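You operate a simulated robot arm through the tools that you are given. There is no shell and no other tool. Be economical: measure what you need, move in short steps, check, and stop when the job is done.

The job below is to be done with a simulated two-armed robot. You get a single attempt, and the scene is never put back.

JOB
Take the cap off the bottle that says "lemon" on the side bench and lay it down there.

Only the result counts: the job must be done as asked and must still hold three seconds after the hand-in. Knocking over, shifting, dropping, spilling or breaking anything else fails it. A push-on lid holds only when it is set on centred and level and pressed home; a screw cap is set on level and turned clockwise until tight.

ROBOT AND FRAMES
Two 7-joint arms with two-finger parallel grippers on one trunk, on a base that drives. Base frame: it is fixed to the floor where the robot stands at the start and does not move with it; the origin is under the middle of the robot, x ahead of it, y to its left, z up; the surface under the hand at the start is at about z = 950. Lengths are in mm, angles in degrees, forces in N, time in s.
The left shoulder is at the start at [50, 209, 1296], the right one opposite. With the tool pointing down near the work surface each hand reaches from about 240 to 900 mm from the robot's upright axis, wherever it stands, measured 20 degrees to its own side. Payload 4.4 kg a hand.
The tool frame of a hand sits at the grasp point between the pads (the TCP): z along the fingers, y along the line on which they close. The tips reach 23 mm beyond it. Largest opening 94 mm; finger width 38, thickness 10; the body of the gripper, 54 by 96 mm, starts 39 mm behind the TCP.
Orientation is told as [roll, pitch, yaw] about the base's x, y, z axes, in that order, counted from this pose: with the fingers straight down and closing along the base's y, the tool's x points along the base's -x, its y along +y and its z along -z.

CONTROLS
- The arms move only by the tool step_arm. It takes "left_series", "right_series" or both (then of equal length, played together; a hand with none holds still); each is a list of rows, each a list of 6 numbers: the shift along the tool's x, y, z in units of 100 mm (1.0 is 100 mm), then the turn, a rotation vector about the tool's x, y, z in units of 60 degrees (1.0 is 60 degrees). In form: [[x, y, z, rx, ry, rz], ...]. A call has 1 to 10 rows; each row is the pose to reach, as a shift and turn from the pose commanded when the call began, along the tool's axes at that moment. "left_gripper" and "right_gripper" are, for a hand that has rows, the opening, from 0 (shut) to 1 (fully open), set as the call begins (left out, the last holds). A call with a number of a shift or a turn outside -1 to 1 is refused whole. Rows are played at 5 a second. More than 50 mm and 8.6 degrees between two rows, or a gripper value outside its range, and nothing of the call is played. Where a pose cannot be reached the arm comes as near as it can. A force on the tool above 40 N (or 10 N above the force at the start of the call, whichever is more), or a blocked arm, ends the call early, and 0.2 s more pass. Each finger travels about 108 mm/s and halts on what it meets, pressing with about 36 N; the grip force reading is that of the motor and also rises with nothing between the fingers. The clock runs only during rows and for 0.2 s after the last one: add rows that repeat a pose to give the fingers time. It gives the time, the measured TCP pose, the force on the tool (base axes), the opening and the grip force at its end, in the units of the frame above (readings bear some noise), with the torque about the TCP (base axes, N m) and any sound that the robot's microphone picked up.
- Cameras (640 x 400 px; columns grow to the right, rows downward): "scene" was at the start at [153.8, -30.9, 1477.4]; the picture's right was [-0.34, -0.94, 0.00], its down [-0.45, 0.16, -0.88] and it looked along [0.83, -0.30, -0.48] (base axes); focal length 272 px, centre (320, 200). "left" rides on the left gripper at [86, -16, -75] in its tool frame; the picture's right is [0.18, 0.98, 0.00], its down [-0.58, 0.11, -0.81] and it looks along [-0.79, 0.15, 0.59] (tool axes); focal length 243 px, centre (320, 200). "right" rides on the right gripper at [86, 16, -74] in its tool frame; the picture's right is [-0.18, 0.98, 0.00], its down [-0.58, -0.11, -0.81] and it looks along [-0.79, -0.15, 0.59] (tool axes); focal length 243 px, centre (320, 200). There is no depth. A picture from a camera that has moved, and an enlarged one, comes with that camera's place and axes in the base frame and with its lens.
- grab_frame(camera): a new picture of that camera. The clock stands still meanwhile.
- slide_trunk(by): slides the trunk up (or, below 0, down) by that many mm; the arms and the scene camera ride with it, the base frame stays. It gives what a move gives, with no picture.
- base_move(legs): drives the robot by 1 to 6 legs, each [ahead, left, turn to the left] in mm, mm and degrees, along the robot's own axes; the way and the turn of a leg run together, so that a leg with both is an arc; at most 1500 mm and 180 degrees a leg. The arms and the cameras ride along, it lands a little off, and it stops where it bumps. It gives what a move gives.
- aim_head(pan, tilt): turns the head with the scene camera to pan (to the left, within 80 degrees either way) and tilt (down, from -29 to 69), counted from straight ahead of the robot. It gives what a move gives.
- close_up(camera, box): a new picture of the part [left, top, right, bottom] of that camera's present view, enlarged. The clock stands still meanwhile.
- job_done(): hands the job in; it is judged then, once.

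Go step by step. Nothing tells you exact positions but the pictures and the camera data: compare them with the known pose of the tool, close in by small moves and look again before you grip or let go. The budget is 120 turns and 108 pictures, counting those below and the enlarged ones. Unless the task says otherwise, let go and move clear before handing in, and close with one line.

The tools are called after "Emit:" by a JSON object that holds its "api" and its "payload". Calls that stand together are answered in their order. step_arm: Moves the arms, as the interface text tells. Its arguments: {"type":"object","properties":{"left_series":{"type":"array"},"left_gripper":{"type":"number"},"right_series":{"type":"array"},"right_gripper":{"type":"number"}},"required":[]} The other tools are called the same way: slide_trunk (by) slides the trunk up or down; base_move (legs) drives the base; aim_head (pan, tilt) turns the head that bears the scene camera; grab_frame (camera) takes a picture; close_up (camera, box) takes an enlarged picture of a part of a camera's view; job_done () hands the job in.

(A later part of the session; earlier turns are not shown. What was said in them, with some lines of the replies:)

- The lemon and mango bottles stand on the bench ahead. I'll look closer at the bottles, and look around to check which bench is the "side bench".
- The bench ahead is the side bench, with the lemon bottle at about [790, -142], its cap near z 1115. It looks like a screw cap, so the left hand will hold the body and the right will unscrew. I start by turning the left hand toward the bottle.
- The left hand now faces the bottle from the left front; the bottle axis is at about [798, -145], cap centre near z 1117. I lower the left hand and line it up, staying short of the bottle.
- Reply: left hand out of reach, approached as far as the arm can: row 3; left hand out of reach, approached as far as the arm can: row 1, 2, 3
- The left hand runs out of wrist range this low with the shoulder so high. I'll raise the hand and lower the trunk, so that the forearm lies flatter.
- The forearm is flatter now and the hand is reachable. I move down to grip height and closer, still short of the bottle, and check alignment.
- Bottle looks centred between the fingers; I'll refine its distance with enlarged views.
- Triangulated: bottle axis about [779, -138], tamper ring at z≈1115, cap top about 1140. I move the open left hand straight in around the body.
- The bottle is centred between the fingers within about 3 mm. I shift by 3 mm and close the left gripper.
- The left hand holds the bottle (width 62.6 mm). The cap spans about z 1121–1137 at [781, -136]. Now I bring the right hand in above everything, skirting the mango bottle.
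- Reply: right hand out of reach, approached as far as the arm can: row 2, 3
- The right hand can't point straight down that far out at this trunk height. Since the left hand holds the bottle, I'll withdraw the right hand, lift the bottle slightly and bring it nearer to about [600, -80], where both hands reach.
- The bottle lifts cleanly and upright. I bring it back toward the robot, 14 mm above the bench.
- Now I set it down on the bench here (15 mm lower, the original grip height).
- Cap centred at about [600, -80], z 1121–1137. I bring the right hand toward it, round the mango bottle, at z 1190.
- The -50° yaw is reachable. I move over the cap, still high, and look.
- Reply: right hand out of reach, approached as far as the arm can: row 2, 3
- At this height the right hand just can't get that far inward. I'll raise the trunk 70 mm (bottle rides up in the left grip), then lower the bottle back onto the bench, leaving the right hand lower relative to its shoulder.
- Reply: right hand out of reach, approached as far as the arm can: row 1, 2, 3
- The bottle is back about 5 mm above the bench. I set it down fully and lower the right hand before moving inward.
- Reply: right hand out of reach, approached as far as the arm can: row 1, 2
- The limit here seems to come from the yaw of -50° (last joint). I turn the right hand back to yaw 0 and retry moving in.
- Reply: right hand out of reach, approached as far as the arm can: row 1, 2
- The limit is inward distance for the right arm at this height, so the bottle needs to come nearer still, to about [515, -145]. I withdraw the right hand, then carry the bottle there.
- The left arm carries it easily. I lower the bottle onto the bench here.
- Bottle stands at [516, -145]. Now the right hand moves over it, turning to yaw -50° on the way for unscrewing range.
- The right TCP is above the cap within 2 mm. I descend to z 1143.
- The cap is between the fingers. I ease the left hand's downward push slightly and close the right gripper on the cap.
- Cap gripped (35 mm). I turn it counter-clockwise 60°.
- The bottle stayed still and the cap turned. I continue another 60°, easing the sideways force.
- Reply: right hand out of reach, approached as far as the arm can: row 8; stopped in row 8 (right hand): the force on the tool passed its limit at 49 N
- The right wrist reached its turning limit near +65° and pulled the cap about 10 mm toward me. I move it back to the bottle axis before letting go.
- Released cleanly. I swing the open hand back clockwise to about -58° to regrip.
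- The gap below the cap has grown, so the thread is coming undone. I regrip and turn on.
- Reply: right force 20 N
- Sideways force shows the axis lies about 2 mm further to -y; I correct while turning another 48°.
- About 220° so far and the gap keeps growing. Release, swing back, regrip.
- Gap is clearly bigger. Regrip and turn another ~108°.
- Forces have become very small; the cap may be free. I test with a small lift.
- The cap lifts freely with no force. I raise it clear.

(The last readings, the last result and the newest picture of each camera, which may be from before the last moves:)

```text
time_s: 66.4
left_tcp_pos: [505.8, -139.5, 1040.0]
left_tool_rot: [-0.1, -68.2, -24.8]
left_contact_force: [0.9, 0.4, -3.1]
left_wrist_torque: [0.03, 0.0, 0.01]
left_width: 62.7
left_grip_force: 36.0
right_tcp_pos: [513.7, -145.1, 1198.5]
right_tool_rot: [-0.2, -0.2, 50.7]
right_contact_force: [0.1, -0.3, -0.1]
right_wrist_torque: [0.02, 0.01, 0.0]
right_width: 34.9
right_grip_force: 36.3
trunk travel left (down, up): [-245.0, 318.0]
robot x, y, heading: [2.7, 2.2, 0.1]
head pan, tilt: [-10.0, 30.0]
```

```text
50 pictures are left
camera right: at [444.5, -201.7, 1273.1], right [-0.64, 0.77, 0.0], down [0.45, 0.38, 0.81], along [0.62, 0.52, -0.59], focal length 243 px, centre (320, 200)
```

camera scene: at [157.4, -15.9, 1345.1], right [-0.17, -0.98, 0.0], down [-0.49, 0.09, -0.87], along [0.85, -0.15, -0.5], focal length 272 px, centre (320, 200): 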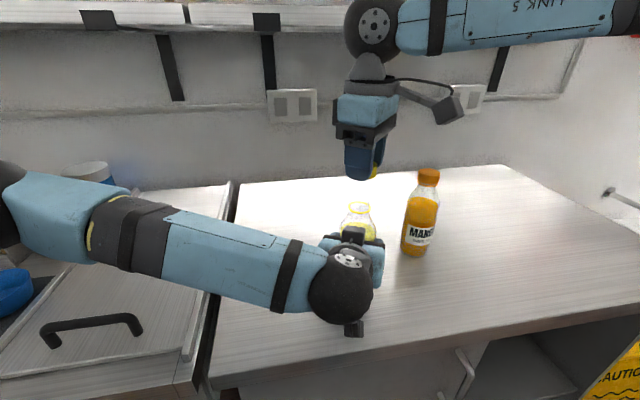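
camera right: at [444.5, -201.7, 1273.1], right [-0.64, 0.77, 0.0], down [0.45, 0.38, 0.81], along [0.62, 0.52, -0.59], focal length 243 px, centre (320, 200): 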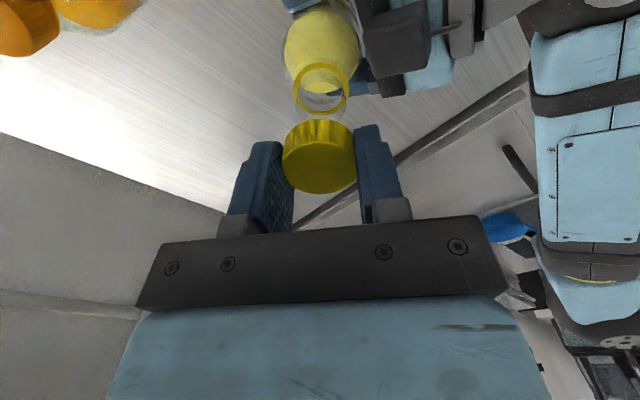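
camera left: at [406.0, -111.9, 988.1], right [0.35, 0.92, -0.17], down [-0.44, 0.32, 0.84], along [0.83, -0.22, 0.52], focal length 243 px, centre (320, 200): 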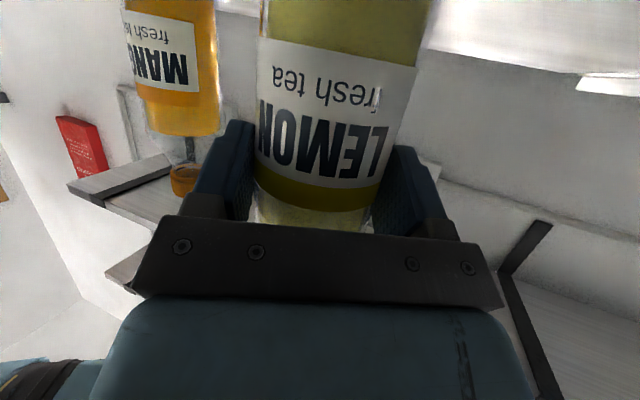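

The cap is off and in the right hand. I carry it to the right toward [470, -400], turning back to yaw 0.

Emit:
{"api": "step_arm", "payload": {"right_series": [[0.3, -0.25, 0, 0, 0, 0.14], [0.6, -0.5, 0, 0, 0, 0.28], [0.77, -0.64, 0, 0, 0, 0.42], [0.9, -0.5, 0, 0, 0, 0.56], [0.95, -0.45, 0, 0, 0, 0.7], [0.95, -0.45, 0, 0, 0, 0.84]]}}

Emit:
{"api": "step_arm", "payload": {"right_series": [[0, -0.3, 0, 0, 0, 0], [0, -0.6, 0, 0, 0, 0], [0, -0.9, 0, 0, 0, 0], [0, -1.0, 0.1, 0, 0, 0]]}}

Emit:
{"api": "step_arm", "payload": {"right_series": [[0, -0.3, 0.2, 0, 0, 0], [0, -0.5, 0.5, 0, 0, 0], [0, -0.5, 0.8, 0, 0, 0], [0, -0.5, 1.0, 0, 0, 0]]}}

Emit:
{"api": "grab_frame", "payload": {"camera": "scene"}}

Emit:
{"api": "grab_frame", "payload": {"camera": "right"}}

```text
time_s: 67.8
left_tcp_pos: [505.5, -140.2, 1040.6]
left_tool_rot: [-0.2, -68.2, -24.8]
left_contact_force: [-0.7, 0.8, -2.3]
left_wrist_torque: [0.04, -0.04, 0.02]
left_width: 62.4
left_grip_force: 35.7
right_tcp_pos: [486.7, -245.9, 1197.2]
right_tool_rot: [0.0, -0.3, 0.2]
right_contact_force: [-0.4, -0.2, -0.1]
right_wrist_torque: [0.0, 0.01, -0.03]
right_width: 34.8
right_grip_force: 35.6
trunk travel left (down, up): [-245.0, 318.0]
robot x, y, heading: [4.1, 1.3, 0.1]
head pan, tilt: [-10.0, 30.0]
```

```text
time_s: 68.8
left_tcp_pos: [505.5, -139.0, 1039.9]
left_tool_rot: [-0.2, -68.2, -24.8]
left_contact_force: [0.6, -0.7, -3.1]
left_wrist_torque: [0.01, 0.09, 0.0]
left_width: 62.5
left_grip_force: 36.2
right_tcp_pos: [487.6, -347.3, 1186.6]
right_tool_rot: [0.0, -0.4, 0.3]
right_contact_force: [0.1, 0.5, 0.2]
right_wrist_torque: [-0.02, -0.03, -0.03]
right_width: 35.0
right_grip_force: 36.1
trunk travel left (down, up): [-245.0, 318.0]
robot x, y, heading: [0.5, -1.5, -0.1]
head pan, tilt: [-10.0, 30.0]
```

```text
time_s: 69.8
left_tcp_pos: [506.1, -139.4, 1040.6]
left_tool_rot: [-0.1, -68.2, -24.8]
left_contact_force: [0.1, -0.3, -3.0]
left_wrist_torque: [-0.03, -0.03, 0.0]
left_width: 62.4
left_grip_force: 35.9
right_tcp_pos: [488.6, -398.6, 1087.0]
right_tool_rot: [0.0, -0.3, 0.3]
right_contact_force: [0.3, 0.5, -1.0]
right_wrist_torque: [0.0, 0.03, -0.04]
right_width: 35.0
right_grip_force: 36.0
trunk travel left (down, up): [-245.0, 318.0]
robot x, y, heading: [0.5, 1.2, 0.2]
head pan, tilt: [-10.0, 30.0]
```

```text
49 pictures are left
camera scene: at [157.5, -16.2, 1345.1], right [-0.17, -0.98, 0.0], down [-0.49, 0.09, -0.87], along [0.85, -0.15, -0.5], focal length 272 px, centre (320, 200)
```

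scene: 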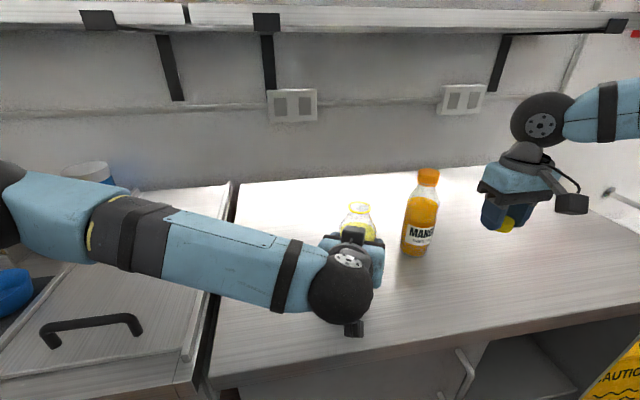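

```text
48 pictures are left
camera right: at [401.7, -381.9, 1161.6], right [0.18, 0.98, 0.0], down [0.58, -0.11, 0.81], along [0.8, -0.14, -0.59], focal length 243 px, centre (320, 200)
```

right: 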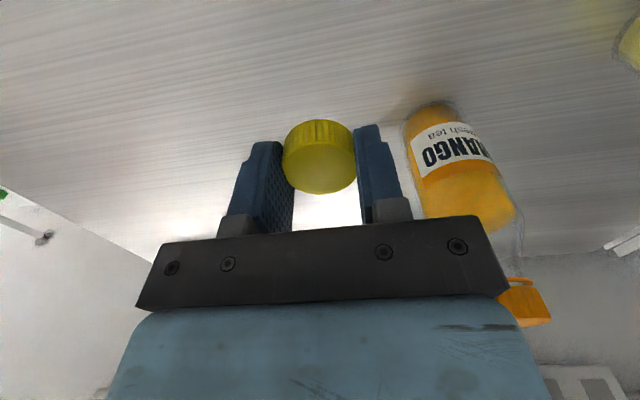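

All clear of the mango bottle. I descend with the cap toward the bench.

Emit:
{"api": "step_arm", "payload": {"right_series": [[0, -0.1, 0.3, 0, 0, 0], [0, -0.2, 0.6, 0, 0, 0], [0, -0.3, 0.85, 0, 0, 0], [0, -0.3, 1.0, 0, 0, 0], [0, -0.3, 1.0, 0, 0, 0]]}}

Emit:
{"api": "close_up", "payload": {"camera": "scene", "box": [440, 190, 568, 270]}}

```text
time_s: 71.0
left_tcp_pos: [505.8, -139.6, 1041.2]
left_tool_rot: [-0.1, -68.1, -24.8]
left_contact_force: [0.8, -0.1, -2.1]
left_wrist_torque: [0.04, 0.02, 0.04]
left_width: 62.7
left_grip_force: 36.0
right_tcp_pos: [490.3, -427.1, 986.1]
right_tool_rot: [0.0, -0.4, 0.4]
right_contact_force: [0.2, 0.5, -0.1]
right_wrist_torque: [0.05, -0.01, 0.0]
right_width: 35.3
right_grip_force: 35.9
trunk travel left (down, up): [-245.0, 318.0]
robot x, y, heading: [-6.6, 0.8, 0.0]
head pan, tilt: [-10.0, 30.0]
```

```text
5.00 times, centred on (504, 230) of scene
camera zoom: at [157.3, -16.0, 1345.1], right [-0.17, -0.98, 0.0], down [-0.49, 0.09, -0.87], along [0.85, -0.15, -0.5], focal length 1358 px, centre (-600, 50)
```

zoom: 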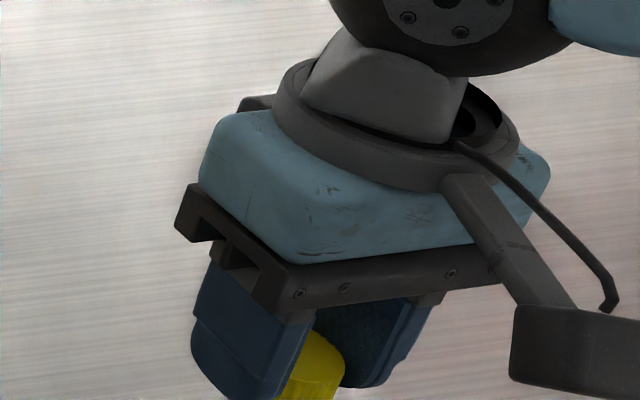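

Now I lower in small steps until contact shows in the force.

Emit:
{"api": "step_arm", "payload": {"right_series": [[0, 0, 0.03, 0, 0, 0], [0, 0, 0.06, 0, 0, 0], [0, 0, 0.09, 0, 0, 0]]}}

Emit:
{"api": "close_up", "payload": {"camera": "scene", "box": [440, 220, 568, 300]}}

```text
time_s: 71.8
left_tcp_pos: [507.3, -139.7, 1040.1]
left_tool_rot: [-0.2, -68.2, -24.9]
left_contact_force: [-0.7, 0.2, -2.5]
left_wrist_torque: [-0.02, -0.04, 0.02]
left_width: 62.5
left_grip_force: 36.0
right_tcp_pos: [489.7, -426.5, 978.5]
right_tool_rot: [-0.1, -0.3, 0.2]
right_contact_force: [-0.5, -0.1, 0.4]
right_wrist_torque: [0.01, -0.01, -0.01]
right_width: 35.2
right_grip_force: 35.9
trunk travel left (down, up): [-245.0, 318.0]
robot x, y, heading: [0.7, -0.8, 0.2]
head pan, tilt: [-10.0, 30.0]
```

```text
5.00 times, centred on (504, 260) of scene
camera zoom: at [157.4, -15.9, 1345.1], right [-0.17, -0.98, 0.0], down [-0.49, 0.09, -0.87], along [0.85, -0.15, -0.5], focal length 1358 px, centre (-600, -100)
```

zoom: 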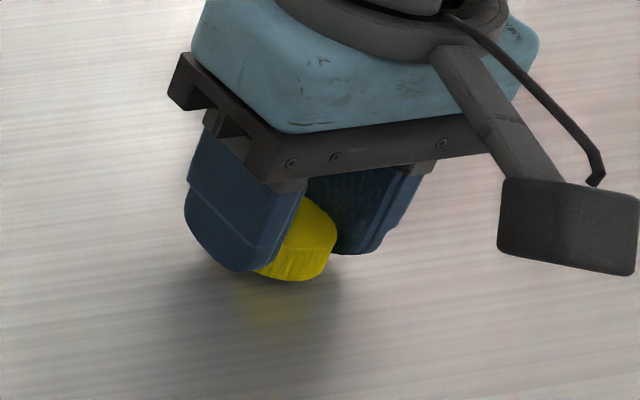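

Emit:
{"api": "step_arm", "payload": {"right_series": [[0, 0, 0.015, 0, 0, 0], [0, 0, 0.03, 0, 0, 0], [0, 0, 0.045, 0, 0, 0]]}}

Emit:
{"api": "close_up", "payload": {"camera": "scene", "box": [440, 220, 568, 300]}}

```text
time_s: 72.6
left_tcp_pos: [505.2, -139.2, 1039.1]
left_tool_rot: [-0.2, -68.3, -24.9]
left_contact_force: [0.7, 0.0, -3.6]
left_wrist_torque: [-0.01, 0.03, -0.04]
left_width: 62.7
left_grip_force: 35.9
right_tcp_pos: [489.6, -427.5, 974.2]
right_tool_rot: [0.0, -0.3, 0.2]
right_contact_force: [-0.2, -0.1, 4.2]
right_wrist_torque: [0.0, -0.09, -0.05]
right_width: 34.9
right_grip_force: 36.4
trunk travel left (down, up): [-245.0, 318.0]
robot x, y, heading: [1.9, -2.9, 0.1]
head pan, tilt: [-10.0, 30.0]
```

```text
5.00 times, centred on (504, 260) of scene
camera zoom: at [157.0, -15.8, 1345.2], right [-0.17, -0.98, 0.0], down [-0.49, 0.09, -0.87], along [0.85, -0.15, -0.5], focal length 1358 px, centre (-600, -100)
```

zoom: 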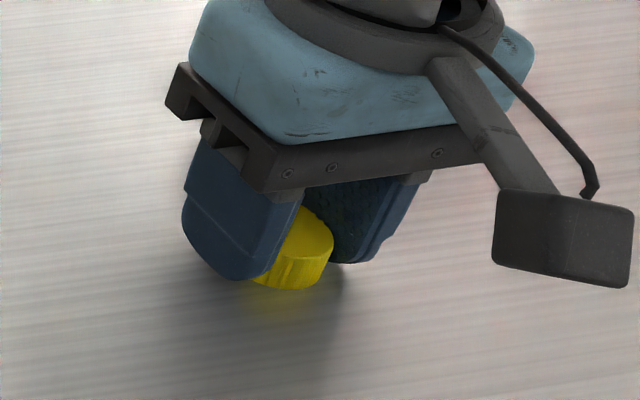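

Contact (4 N upward). I open the right gripper and lift straight off.

Emit:
{"api": "step_arm", "payload": {"right_series": [[0, 0, 0, 0, 0, 0], [0, 0, 0, 0, 0, 0], [0, 0, 0, 0, 0, 0]], "right_gripper": 0.9}}

Emit:
{"api": "step_arm", "payload": {"right_series": [[0, 0, -0.25, 0, 0, 0], [0, 0, -0.5, 0, 0, 0], [0, 0, -0.75, 0, 0, 0], [0, 0, -1.0, 0, 0, 0]]}}

Emit:
{"api": "grab_frame", "payload": {"camera": "right"}}

Emit:
{"api": "grab_frame", "payload": {"camera": "scene"}}

```text
time_s: 73.4
left_tcp_pos: [505.5, -139.4, 1040.2]
left_tool_rot: [-0.2, -68.2, -24.7]
left_contact_force: [0.5, -0.4, -4.2]
left_wrist_torque: [0.01, -0.04, 0.0]
left_width: 62.3
left_grip_force: 36.1
right_tcp_pos: [489.2, -427.2, 973.8]
right_tool_rot: [0.0, -0.3, 0.3]
right_contact_force: [-0.2, -0.3, 0.0]
right_wrist_torque: [0.02, 0.01, 0.01]
right_width: 84.6
right_grip_force: 0.0
trunk travel left (down, up): [-245.0, 318.0]
robot x, y, heading: [-0.6, -2.5, 0.1]
head pan, tilt: [-10.0, 30.0]
```

```text
time_s: 74.4
left_tcp_pos: [505.6, -139.7, 1041.0]
left_tool_rot: [-0.2, -68.2, -24.8]
left_contact_force: [-0.1, -0.6, -3.3]
left_wrist_torque: [-0.01, 0.0, -0.01]
left_width: 62.8
left_grip_force: 36.3
right_tcp_pos: [489.1, -426.5, 1074.4]
right_tool_rot: [0.0, -0.2, 0.2]
right_contact_force: [-1.0, -0.7, 1.0]
right_wrist_torque: [-0.02, -0.03, -0.02]
right_width: 84.8
right_grip_force: 0.0
trunk travel left (down, up): [-245.0, 318.0]
robot x, y, heading: [1.0, 1.8, 0.0]
head pan, tilt: [-10.0, 30.0]
```

```text
44 pictures are left
camera right: at [401.4, -410.7, 1148.5], right [0.18, 0.98, 0.0], down [0.58, -0.11, 0.81], along [0.8, -0.14, -0.59], focal length 243 px, centre (320, 200)
```

right: 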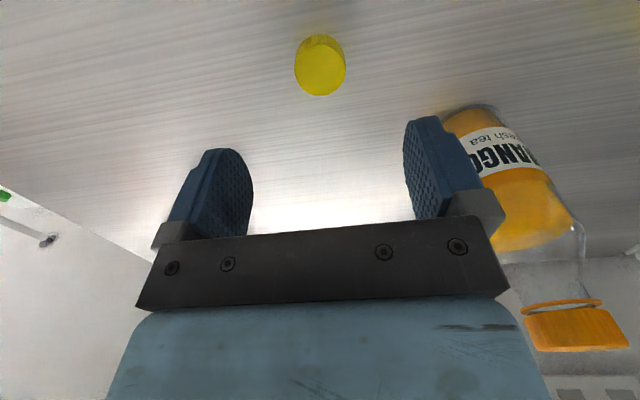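

```text
43 pictures are left
camera scene: at [157.1, -15.7, 1345.1], right [-0.17, -0.98, 0.0], down [-0.49, 0.09, -0.87], along [0.85, -0.15, -0.5], focal length 272 px, centre (320, 200)
```

scene: 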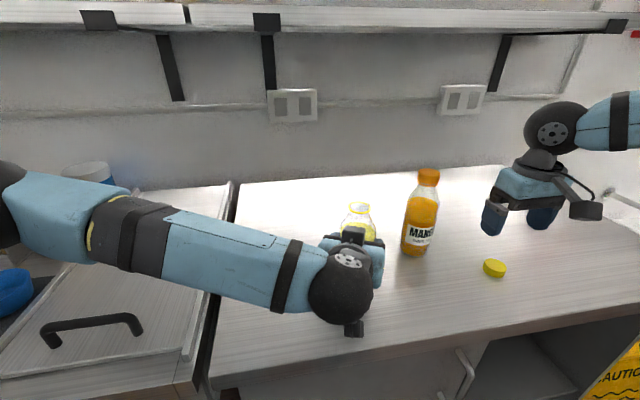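

The cap lies on the bench. The bottle is still held; I'll carry it gently back to its original spot and set it down. First the right hand goes up, then I lift the bottle and lower the trunk to the height that worked before.

Emit:
{"api": "step_arm", "payload": {"right_series": [[0, 0, -0.25, 0, 0, 0], [0, 0, -0.5, 0, 0, 0], [0, 0, -0.75, 0, 0, 0], [0, 0, -1.0, 0, 0, 0]]}}

Emit:
{"api": "step_arm", "payload": {"left_series": [[-0.05, 0, -0.02, 0, 0, 0], [-0.14, 0, -0.056, 0, 0, 0], [-0.23, 0, -0.092, 0, 0, 0], [-0.32, 0, -0.128, 0, 0, 0], [-0.42, 0, -0.168, 0, 0, 0], [-0.52, 0, -0.208, 0, 0, 0], [-0.62, 0, -0.248, 0, 0, 0], [-0.72, 0, -0.288, 0, 0, 0], [-0.77, 0, -0.308, 0, 0, 0], [-0.789, 0, -0.315, 0, 0, 0]]}}

Emit:
{"api": "slide_trunk", "payload": {"by": -70}}

Emit:
{"api": "grab_frame", "payload": {"camera": "scene"}}

```text
time_s: 75.4
left_tcp_pos: [506.5, -139.7, 1040.7]
left_tool_rot: [-0.1, -68.2, -24.7]
left_contact_force: [0.7, 0.7, -3.5]
left_wrist_torque: [0.01, 0.04, 0.01]
left_width: 62.6
left_grip_force: 35.6
right_tcp_pos: [489.4, -426.1, 1173.9]
right_tool_rot: [0.1, -0.3, 0.2]
right_contact_force: [0.7, 0.2, -0.5]
right_wrist_torque: [0.01, -0.02, 0.01]
right_width: 84.7
right_grip_force: 0.0
trunk travel left (down, up): [-245.0, 318.0]
robot x, y, heading: [1.5, 2.0, 0.2]
head pan, tilt: [-10.0, 30.0]
```

```text
time_s: 77.6
left_tcp_pos: [506.0, -138.9, 1124.3]
left_tool_rot: [-0.1, -68.1, -24.8]
left_contact_force: [0.2, 0.3, -3.7]
left_wrist_torque: [0.01, 0.03, 0.02]
left_width: 62.6
left_grip_force: 35.9
right_tcp_pos: [488.3, -427.8, 1172.8]
right_tool_rot: [0.0, -0.3, 0.3]
right_contact_force: [0.5, -0.1, 0.4]
right_wrist_torque: [0.0, -0.02, 0.02]
right_width: 84.3
right_grip_force: 0.0
trunk travel left (down, up): [-245.0, 318.0]
robot x, y, heading: [1.9, 0.9, 0.3]
head pan, tilt: [-10.0, 30.0]
```

```text
time_s: 78.6
left_tcp_pos: [505.3, -140.8, 1054.9]
left_tool_rot: [-0.1, -68.1, -24.8]
left_contact_force: [-0.4, 0.0, -3.7]
left_wrist_torque: [-0.02, 0.03, 0.0]
left_width: 62.6
left_grip_force: 36.0
right_tcp_pos: [487.5, -428.2, 1103.0]
right_tool_rot: [0.0, -0.3, 0.4]
right_contact_force: [-0.2, -0.2, -0.6]
right_wrist_torque: [-0.02, -0.02, 0.0]
right_width: 84.7
right_grip_force: 0.1
trunk travel left (down, up): [-175.0, 388.0]
robot x, y, heading: [-2.0, -2.7, -0.0]
head pan, tilt: [-10.0, 30.0]
```

```text
42 pictures are left
camera scene: at [157.1, -15.8, 1275.2], right [-0.17, -0.98, 0.0], down [-0.49, 0.09, -0.87], along [0.85, -0.15, -0.5], focal length 272 px, centre (320, 200)
```

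scene: 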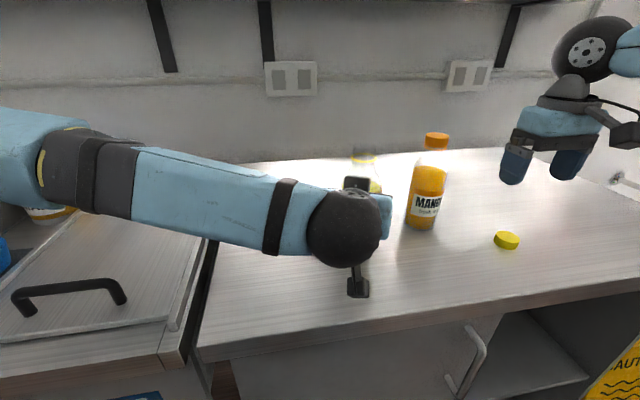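

Everything is steady and upright. I carry the bottle slowly back toward its original place in three stretches.

Emit:
{"api": "step_arm", "payload": {"left_series": [[-0.02, 0.03, 0.05, 0, 0, 0], [-0.06, 0.08, 0.15, 0, 0, 0], [-0.1, 0.135, 0.25, 0, 0, 0], [-0.14, 0.19, 0.35, 0, 0, 0], [-0.18, 0.245, 0.45, 0, 0, 0], [-0.22, 0.3, 0.55, 0, 0, 0], [-0.26, 0.355, 0.65, 0, 0, 0], [-0.293, 0.4, 0.733, 0, 0, 0]]}}

Emit:
{"api": "step_arm", "payload": {"left_series": [[-0.02, 0.03, 0.05, 0, 0, 0], [-0.06, 0.08, 0.15, 0, 0, 0], [-0.1, 0.135, 0.25, 0, 0, 0], [-0.14, 0.19, 0.35, 0, 0, 0], [-0.18, 0.245, 0.45, 0, 0, 0], [-0.22, 0.3, 0.55, 0, 0, 0], [-0.26, 0.355, 0.65, 0, 0, 0], [-0.293, 0.4, 0.733, 0, 0, 0]]}}

Emit:
{"api": "step_arm", "payload": {"left_series": [[-0.02, 0.03, 0.05, 0, 0, 0], [-0.06, 0.08, 0.15, 0, 0, 0], [-0.1, 0.135, 0.25, 0, 0, 0], [-0.14, 0.19, 0.35, 0, 0, 0], [-0.18, 0.245, 0.45, 0, 0, 0], [-0.22, 0.3, 0.55, 0, 0, 0], [-0.26, 0.355, 0.65, 0, 0, 0], [-0.293, 0.4, 0.733, 0, 0, 0], [-0.293, 0.4, 0.733, 0, 0, 0]]}}

Emit:
{"api": "grab_frame", "payload": {"camera": "scene"}}

```text
time_s: 80.4
left_tcp_pos: [594.9, -135.6, 1054.3]
left_tool_rot: [-0.2, -68.1, -24.8]
left_contact_force: [-0.4, 0.2, -3.9]
left_wrist_torque: [0.04, 0.01, 0.01]
left_width: 62.7
left_grip_force: 36.0
right_tcp_pos: [489.1, -427.3, 1102.6]
right_tool_rot: [0.0, -0.4, 0.3]
right_contact_force: [-0.2, 0.0, 0.7]
right_wrist_torque: [-0.02, 0.0, 0.02]
right_width: 84.4
right_grip_force: 0.0
trunk travel left (down, up): [-175.0, 388.0]
robot x, y, heading: [3.4, -3.8, 0.0]
head pan, tilt: [-10.0, 30.0]
```

```text
time_s: 82.2
left_tcp_pos: [683.4, -134.2, 1055.0]
left_tool_rot: [-0.2, -68.1, -24.8]
left_contact_force: [-0.2, 0.6, -2.7]
left_wrist_torque: [0.02, 0.03, 0.0]
left_width: 62.5
left_grip_force: 36.0
right_tcp_pos: [489.3, -428.3, 1102.9]
right_tool_rot: [0.0, -0.3, 0.3]
right_contact_force: [-0.6, 0.4, 0.7]
right_wrist_torque: [0.01, 0.0, -0.03]
right_width: 84.4
right_grip_force: 0.0
trunk travel left (down, up): [-175.0, 388.0]
robot x, y, heading: [-0.3, 0.2, 0.0]
head pan, tilt: [-10.0, 30.0]
```

```text
time_s: 84.2
left_tcp_pos: [772.3, -130.7, 1054.4]
left_tool_rot: [-0.3, -68.2, -24.8]
left_contact_force: [0.2, 0.1, -3.1]
left_wrist_torque: [0.02, 0.02, 0.0]
left_width: 62.4
left_grip_force: 36.2
right_tcp_pos: [489.2, -427.3, 1102.9]
right_tool_rot: [0.0, -0.4, 0.3]
right_contact_force: [-0.4, 0.2, -0.3]
right_wrist_torque: [0.0, -0.03, -0.01]
right_width: 84.7
right_grip_force: 0.0
trunk travel left (down, up): [-175.0, 388.0]
robot x, y, heading: [-0.6, -1.8, -0.2]
head pan, tilt: [-10.0, 30.0]
```

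```text
41 pictures are left
camera scene: at [157.5, -15.9, 1275.1], right [-0.17, -0.98, 0.0], down [-0.49, 0.09, -0.87], along [0.85, -0.15, -0.5], focal length 272 px, centre (320, 200)
```

scene: 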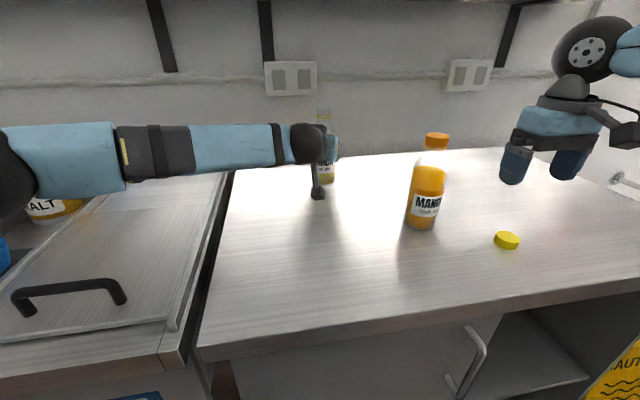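

Back over the original spot. I lower until the bench takes the weight.

Emit:
{"api": "step_arm", "payload": {"left_series": [[0.04, 0, 0.016, 0, 0, 0], [0.08, 0, 0.032, 0, 0, 0], [0.11, 0, 0.044, 0, 0, 0], [0.12, 0, 0.048, 0, 0, 0], [0.12, 0, 0.048, 0, 0, 0]]}}

Emit:
{"api": "step_arm", "payload": {"left_series": [[0.005, 0, 0.002, 0, 0, 0], [0.01, 0, 0.004, 0, 0, 0], [0.01, 0, 0.004, 0, 0, 0]]}}

```text
time_s: 85.4
left_tcp_pos: [771.6, -130.5, 1042.0]
left_tool_rot: [-0.1, -68.2, -24.8]
left_contact_force: [-0.5, 0.4, -2.8]
left_wrist_torque: [0.01, 0.05, 0.01]
left_width: 62.4
left_grip_force: 35.9
right_tcp_pos: [489.8, -426.9, 1103.7]
right_tool_rot: [0.1, -0.3, 0.2]
right_contact_force: [-0.2, 0.2, 0.1]
right_wrist_torque: [-0.02, -0.02, -0.02]
right_width: 84.6
right_grip_force: 0.3
trunk travel left (down, up): [-175.0, 388.0]
robot x, y, heading: [-4.6, -4.5, -0.0]
head pan, tilt: [-10.0, 30.0]
```

```text
time_s: 86.2
left_tcp_pos: [770.6, -129.0, 1041.5]
left_tool_rot: [-0.2, -68.2, -24.8]
left_contact_force: [0.7, -0.4, -4.6]
left_wrist_torque: [0.01, 0.04, 0.03]
left_width: 62.3
left_grip_force: 36.1
right_tcp_pos: [488.6, -427.5, 1103.5]
right_tool_rot: [0.0, -0.2, 0.3]
right_contact_force: [-0.6, 0.9, 0.0]
right_wrist_torque: [-0.06, -0.02, 0.02]
right_width: 84.5
right_grip_force: 0.0
trunk travel left (down, up): [-175.0, 388.0]
robot x, y, heading: [-0.7, 0.9, -0.0]
head pan, tilt: [-10.0, 30.0]
```

Still carrying the weight; a little lower.

Emit:
{"api": "step_arm", "payload": {"left_series": [[0.01, 0, 0.004, 0, 0, 0], [0.015, 0, 0.006, 0, 0, 0], [0.015, 0, 0.006, 0, 0, 0]]}}

Emit:
{"api": "step_arm", "payload": {"left_series": [[0.005, 0, 0.002, 0, 0, 0], [0.01, 0, 0.004, 0, 0, 0], [0.01, 0, 0.004, 0, 0, 0]]}}

```text
time_s: 87.0
left_tcp_pos: [771.8, -131.1, 1040.1]
left_tool_rot: [-0.2, -68.3, -24.8]
left_contact_force: [2.2, 0.0, 1.0]
left_wrist_torque: [-0.13, -0.23, 0.01]
left_width: 62.5
left_grip_force: 35.8
right_tcp_pos: [488.4, -428.0, 1103.8]
right_tool_rot: [0.0, -0.2, 0.4]
right_contact_force: [0.4, 0.0, -0.1]
right_wrist_torque: [0.01, -0.02, -0.01]
right_width: 84.6
right_grip_force: 0.1
trunk travel left (down, up): [-175.0, 388.0]
robot x, y, heading: [1.1, 0.5, -0.2]
head pan, tilt: [-10.0, 30.0]
```

```text
time_s: 87.8
left_tcp_pos: [769.8, -130.2, 1041.6]
left_tool_rot: [-0.1, -68.3, -24.8]
left_contact_force: [3.8, -0.9, 9.4]
left_wrist_torque: [-0.29, -0.8, 0.01]
left_width: 62.4
left_grip_force: 35.9
right_tcp_pos: [489.1, -427.7, 1103.6]
right_tool_rot: [0.1, -0.3, 0.3]
right_contact_force: [-0.3, -1.2, 0.3]
right_wrist_torque: [-0.03, -0.04, -0.03]
right_width: 84.3
right_grip_force: 0.0
trunk travel left (down, up): [-175.0, 388.0]
robot x, y, heading: [0.7, -1.6, -0.1]
head pan, tilt: [-10.0, 30.0]
```

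The bottle rests firmly on the bench. I open the left gripper and check before withdrawing.

Emit:
{"api": "step_arm", "payload": {"left_series": [[0, 0, 0, 0, 0, 0], [0, 0, 0, 0, 0, 0], [0, 0, 0, 0, 0, 0], [0, 0, 0, 0, 0, 0]], "left_gripper": 1}}

Emit:
{"api": "grab_frame", "payload": {"camera": "left"}}

```text
time_s: 88.8
left_tcp_pos: [770.2, -130.7, 1039.0]
left_tool_rot: [-0.2, -68.2, -24.8]
left_contact_force: [-0.9, -0.6, -0.1]
left_wrist_torque: [-0.03, 0.01, 0.0]
left_width: 94.0
left_grip_force: 0.0
right_tcp_pos: [488.1, -426.9, 1103.5]
right_tool_rot: [0.0, -0.3, 0.4]
right_contact_force: [0.1, 1.1, 0.4]
right_wrist_torque: [0.01, -0.04, -0.01]
right_width: 84.7
right_grip_force: 0.1
trunk travel left (down, up): [-175.0, 388.0]
robot x, y, heading: [3.3, -0.3, -0.1]
head pan, tilt: [-10.0, 30.0]
```

```text
40 pictures are left
camera left: at [671.0, -102.4, 986.3], right [0.35, 0.92, -0.17], down [-0.44, 0.32, 0.84], along [0.83, -0.22, 0.52], focal length 243 px, centre (320, 200)
```

left: 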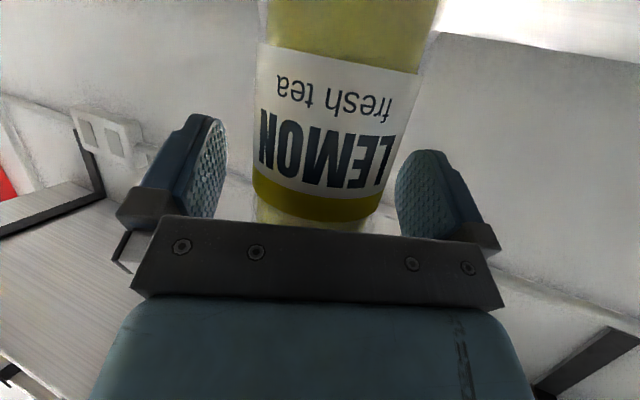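

The bottle stands free between the open fingers. I withdraw the left hand straight back.

Emit:
{"api": "step_arm", "payload": {"left_series": [[0.07, 0, -0.185, 0, 0, 0], [0.15, 0, -0.37, 0, 0, 0], [0.22, 0, -0.56, 0, 0, 0], [0.3, 0, -0.74, 0, 0, 0], [0.37, 0, -0.93, 0, 0, 0]]}}

Emit:
{"api": "step_arm", "payload": {"left_series": [[0, 0, -0.3, 0, 0, 0], [0, 0.2, -0.6, 0, 0, 0], [0, 0.4, -0.9, 0, 0, 0]]}}

Emit:
{"api": "grab_frame", "payload": {"camera": "scene"}}

Emit:
{"api": "close_up", "payload": {"camera": "scene", "box": [260, 90, 388, 210]}}

```text
time_s: 90.0
left_tcp_pos: [678.8, -87.5, 1038.0]
left_tool_rot: [-0.2, -68.2, -24.8]
left_contact_force: [-0.3, -0.2, 0.2]
left_wrist_torque: [0.03, -0.01, 0.02]
left_width: 94.0
left_grip_force: 0.0
right_tcp_pos: [487.6, -426.7, 1103.4]
right_tool_rot: [0.0, -0.3, 0.4]
right_contact_force: [0.3, -1.4, 0.1]
right_wrist_torque: [-0.03, 0.01, 0.03]
right_width: 84.7
right_grip_force: 0.1
trunk travel left (down, up): [-175.0, 388.0]
robot x, y, heading: [0.3, 0.2, -0.1]
head pan, tilt: [-10.0, 30.0]
```

```text
time_s: 90.8
left_tcp_pos: [621.3, -15.7, 1072.2]
left_tool_rot: [-0.3, -68.2, -24.8]
left_contact_force: [0.1, 0.0, 0.8]
left_wrist_torque: [-0.02, 0.0, 0.03]
left_width: 94.0
left_grip_force: 0.0
right_tcp_pos: [488.5, -426.9, 1104.3]
right_tool_rot: [0.1, -0.4, 0.3]
right_contact_force: [-0.1, 0.3, 0.0]
right_wrist_torque: [0.05, -0.02, 0.0]
right_width: 84.5
right_grip_force: 0.0
trunk travel left (down, up): [-175.0, 388.0]
robot x, y, heading: [-1.6, -2.2, 0.1]
head pan, tilt: [-10.0, 30.0]
```

```text
39 pictures are left
camera scene: at [156.5, -15.0, 1275.3], right [-0.17, -0.98, 0.0], down [-0.49, 0.09, -0.87], along [0.85, -0.15, -0.5], focal length 272 px, centre (320, 200)
```

scene: 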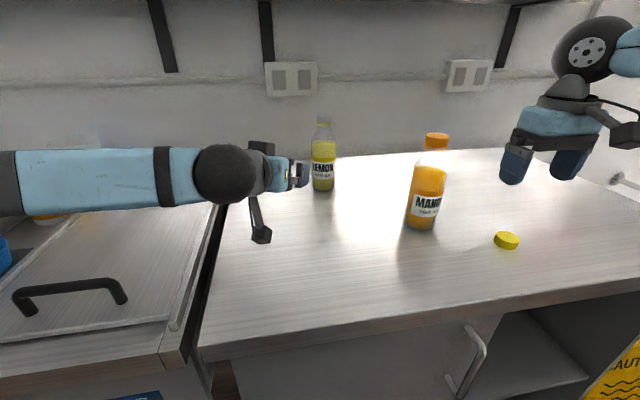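

```text
3.33 times, centred on (324, 150) of scene
camera zoom: at [156.5, -15.0, 1275.3], right [-0.17, -0.98, 0.0], down [-0.49, 0.09, -0.87], along [0.85, -0.15, -0.5], focal length 905 px, centre (307, 367)
```

zoom: 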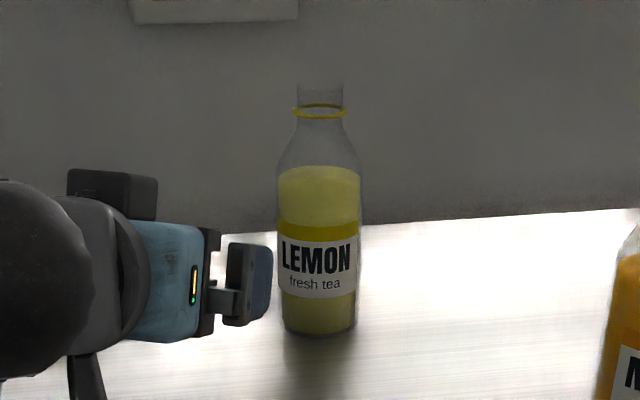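

The lemon bottle stands upright and open in its original place, the cap lies on the bench, the mango bottle is untouched, and both hands are clear. I hand in.

Emit:
{"api": "job_done", "payload": {}}

```text
The job is handed in.
```

The lemon bottle's cap is unscrewed and lying flat on the side bench. The open bottle stands upright within a few millimetres of where it was, and the mango bottle was not touched. To let both hands reach, I carried the lemon bottle closer while removing the cap, then put it back.
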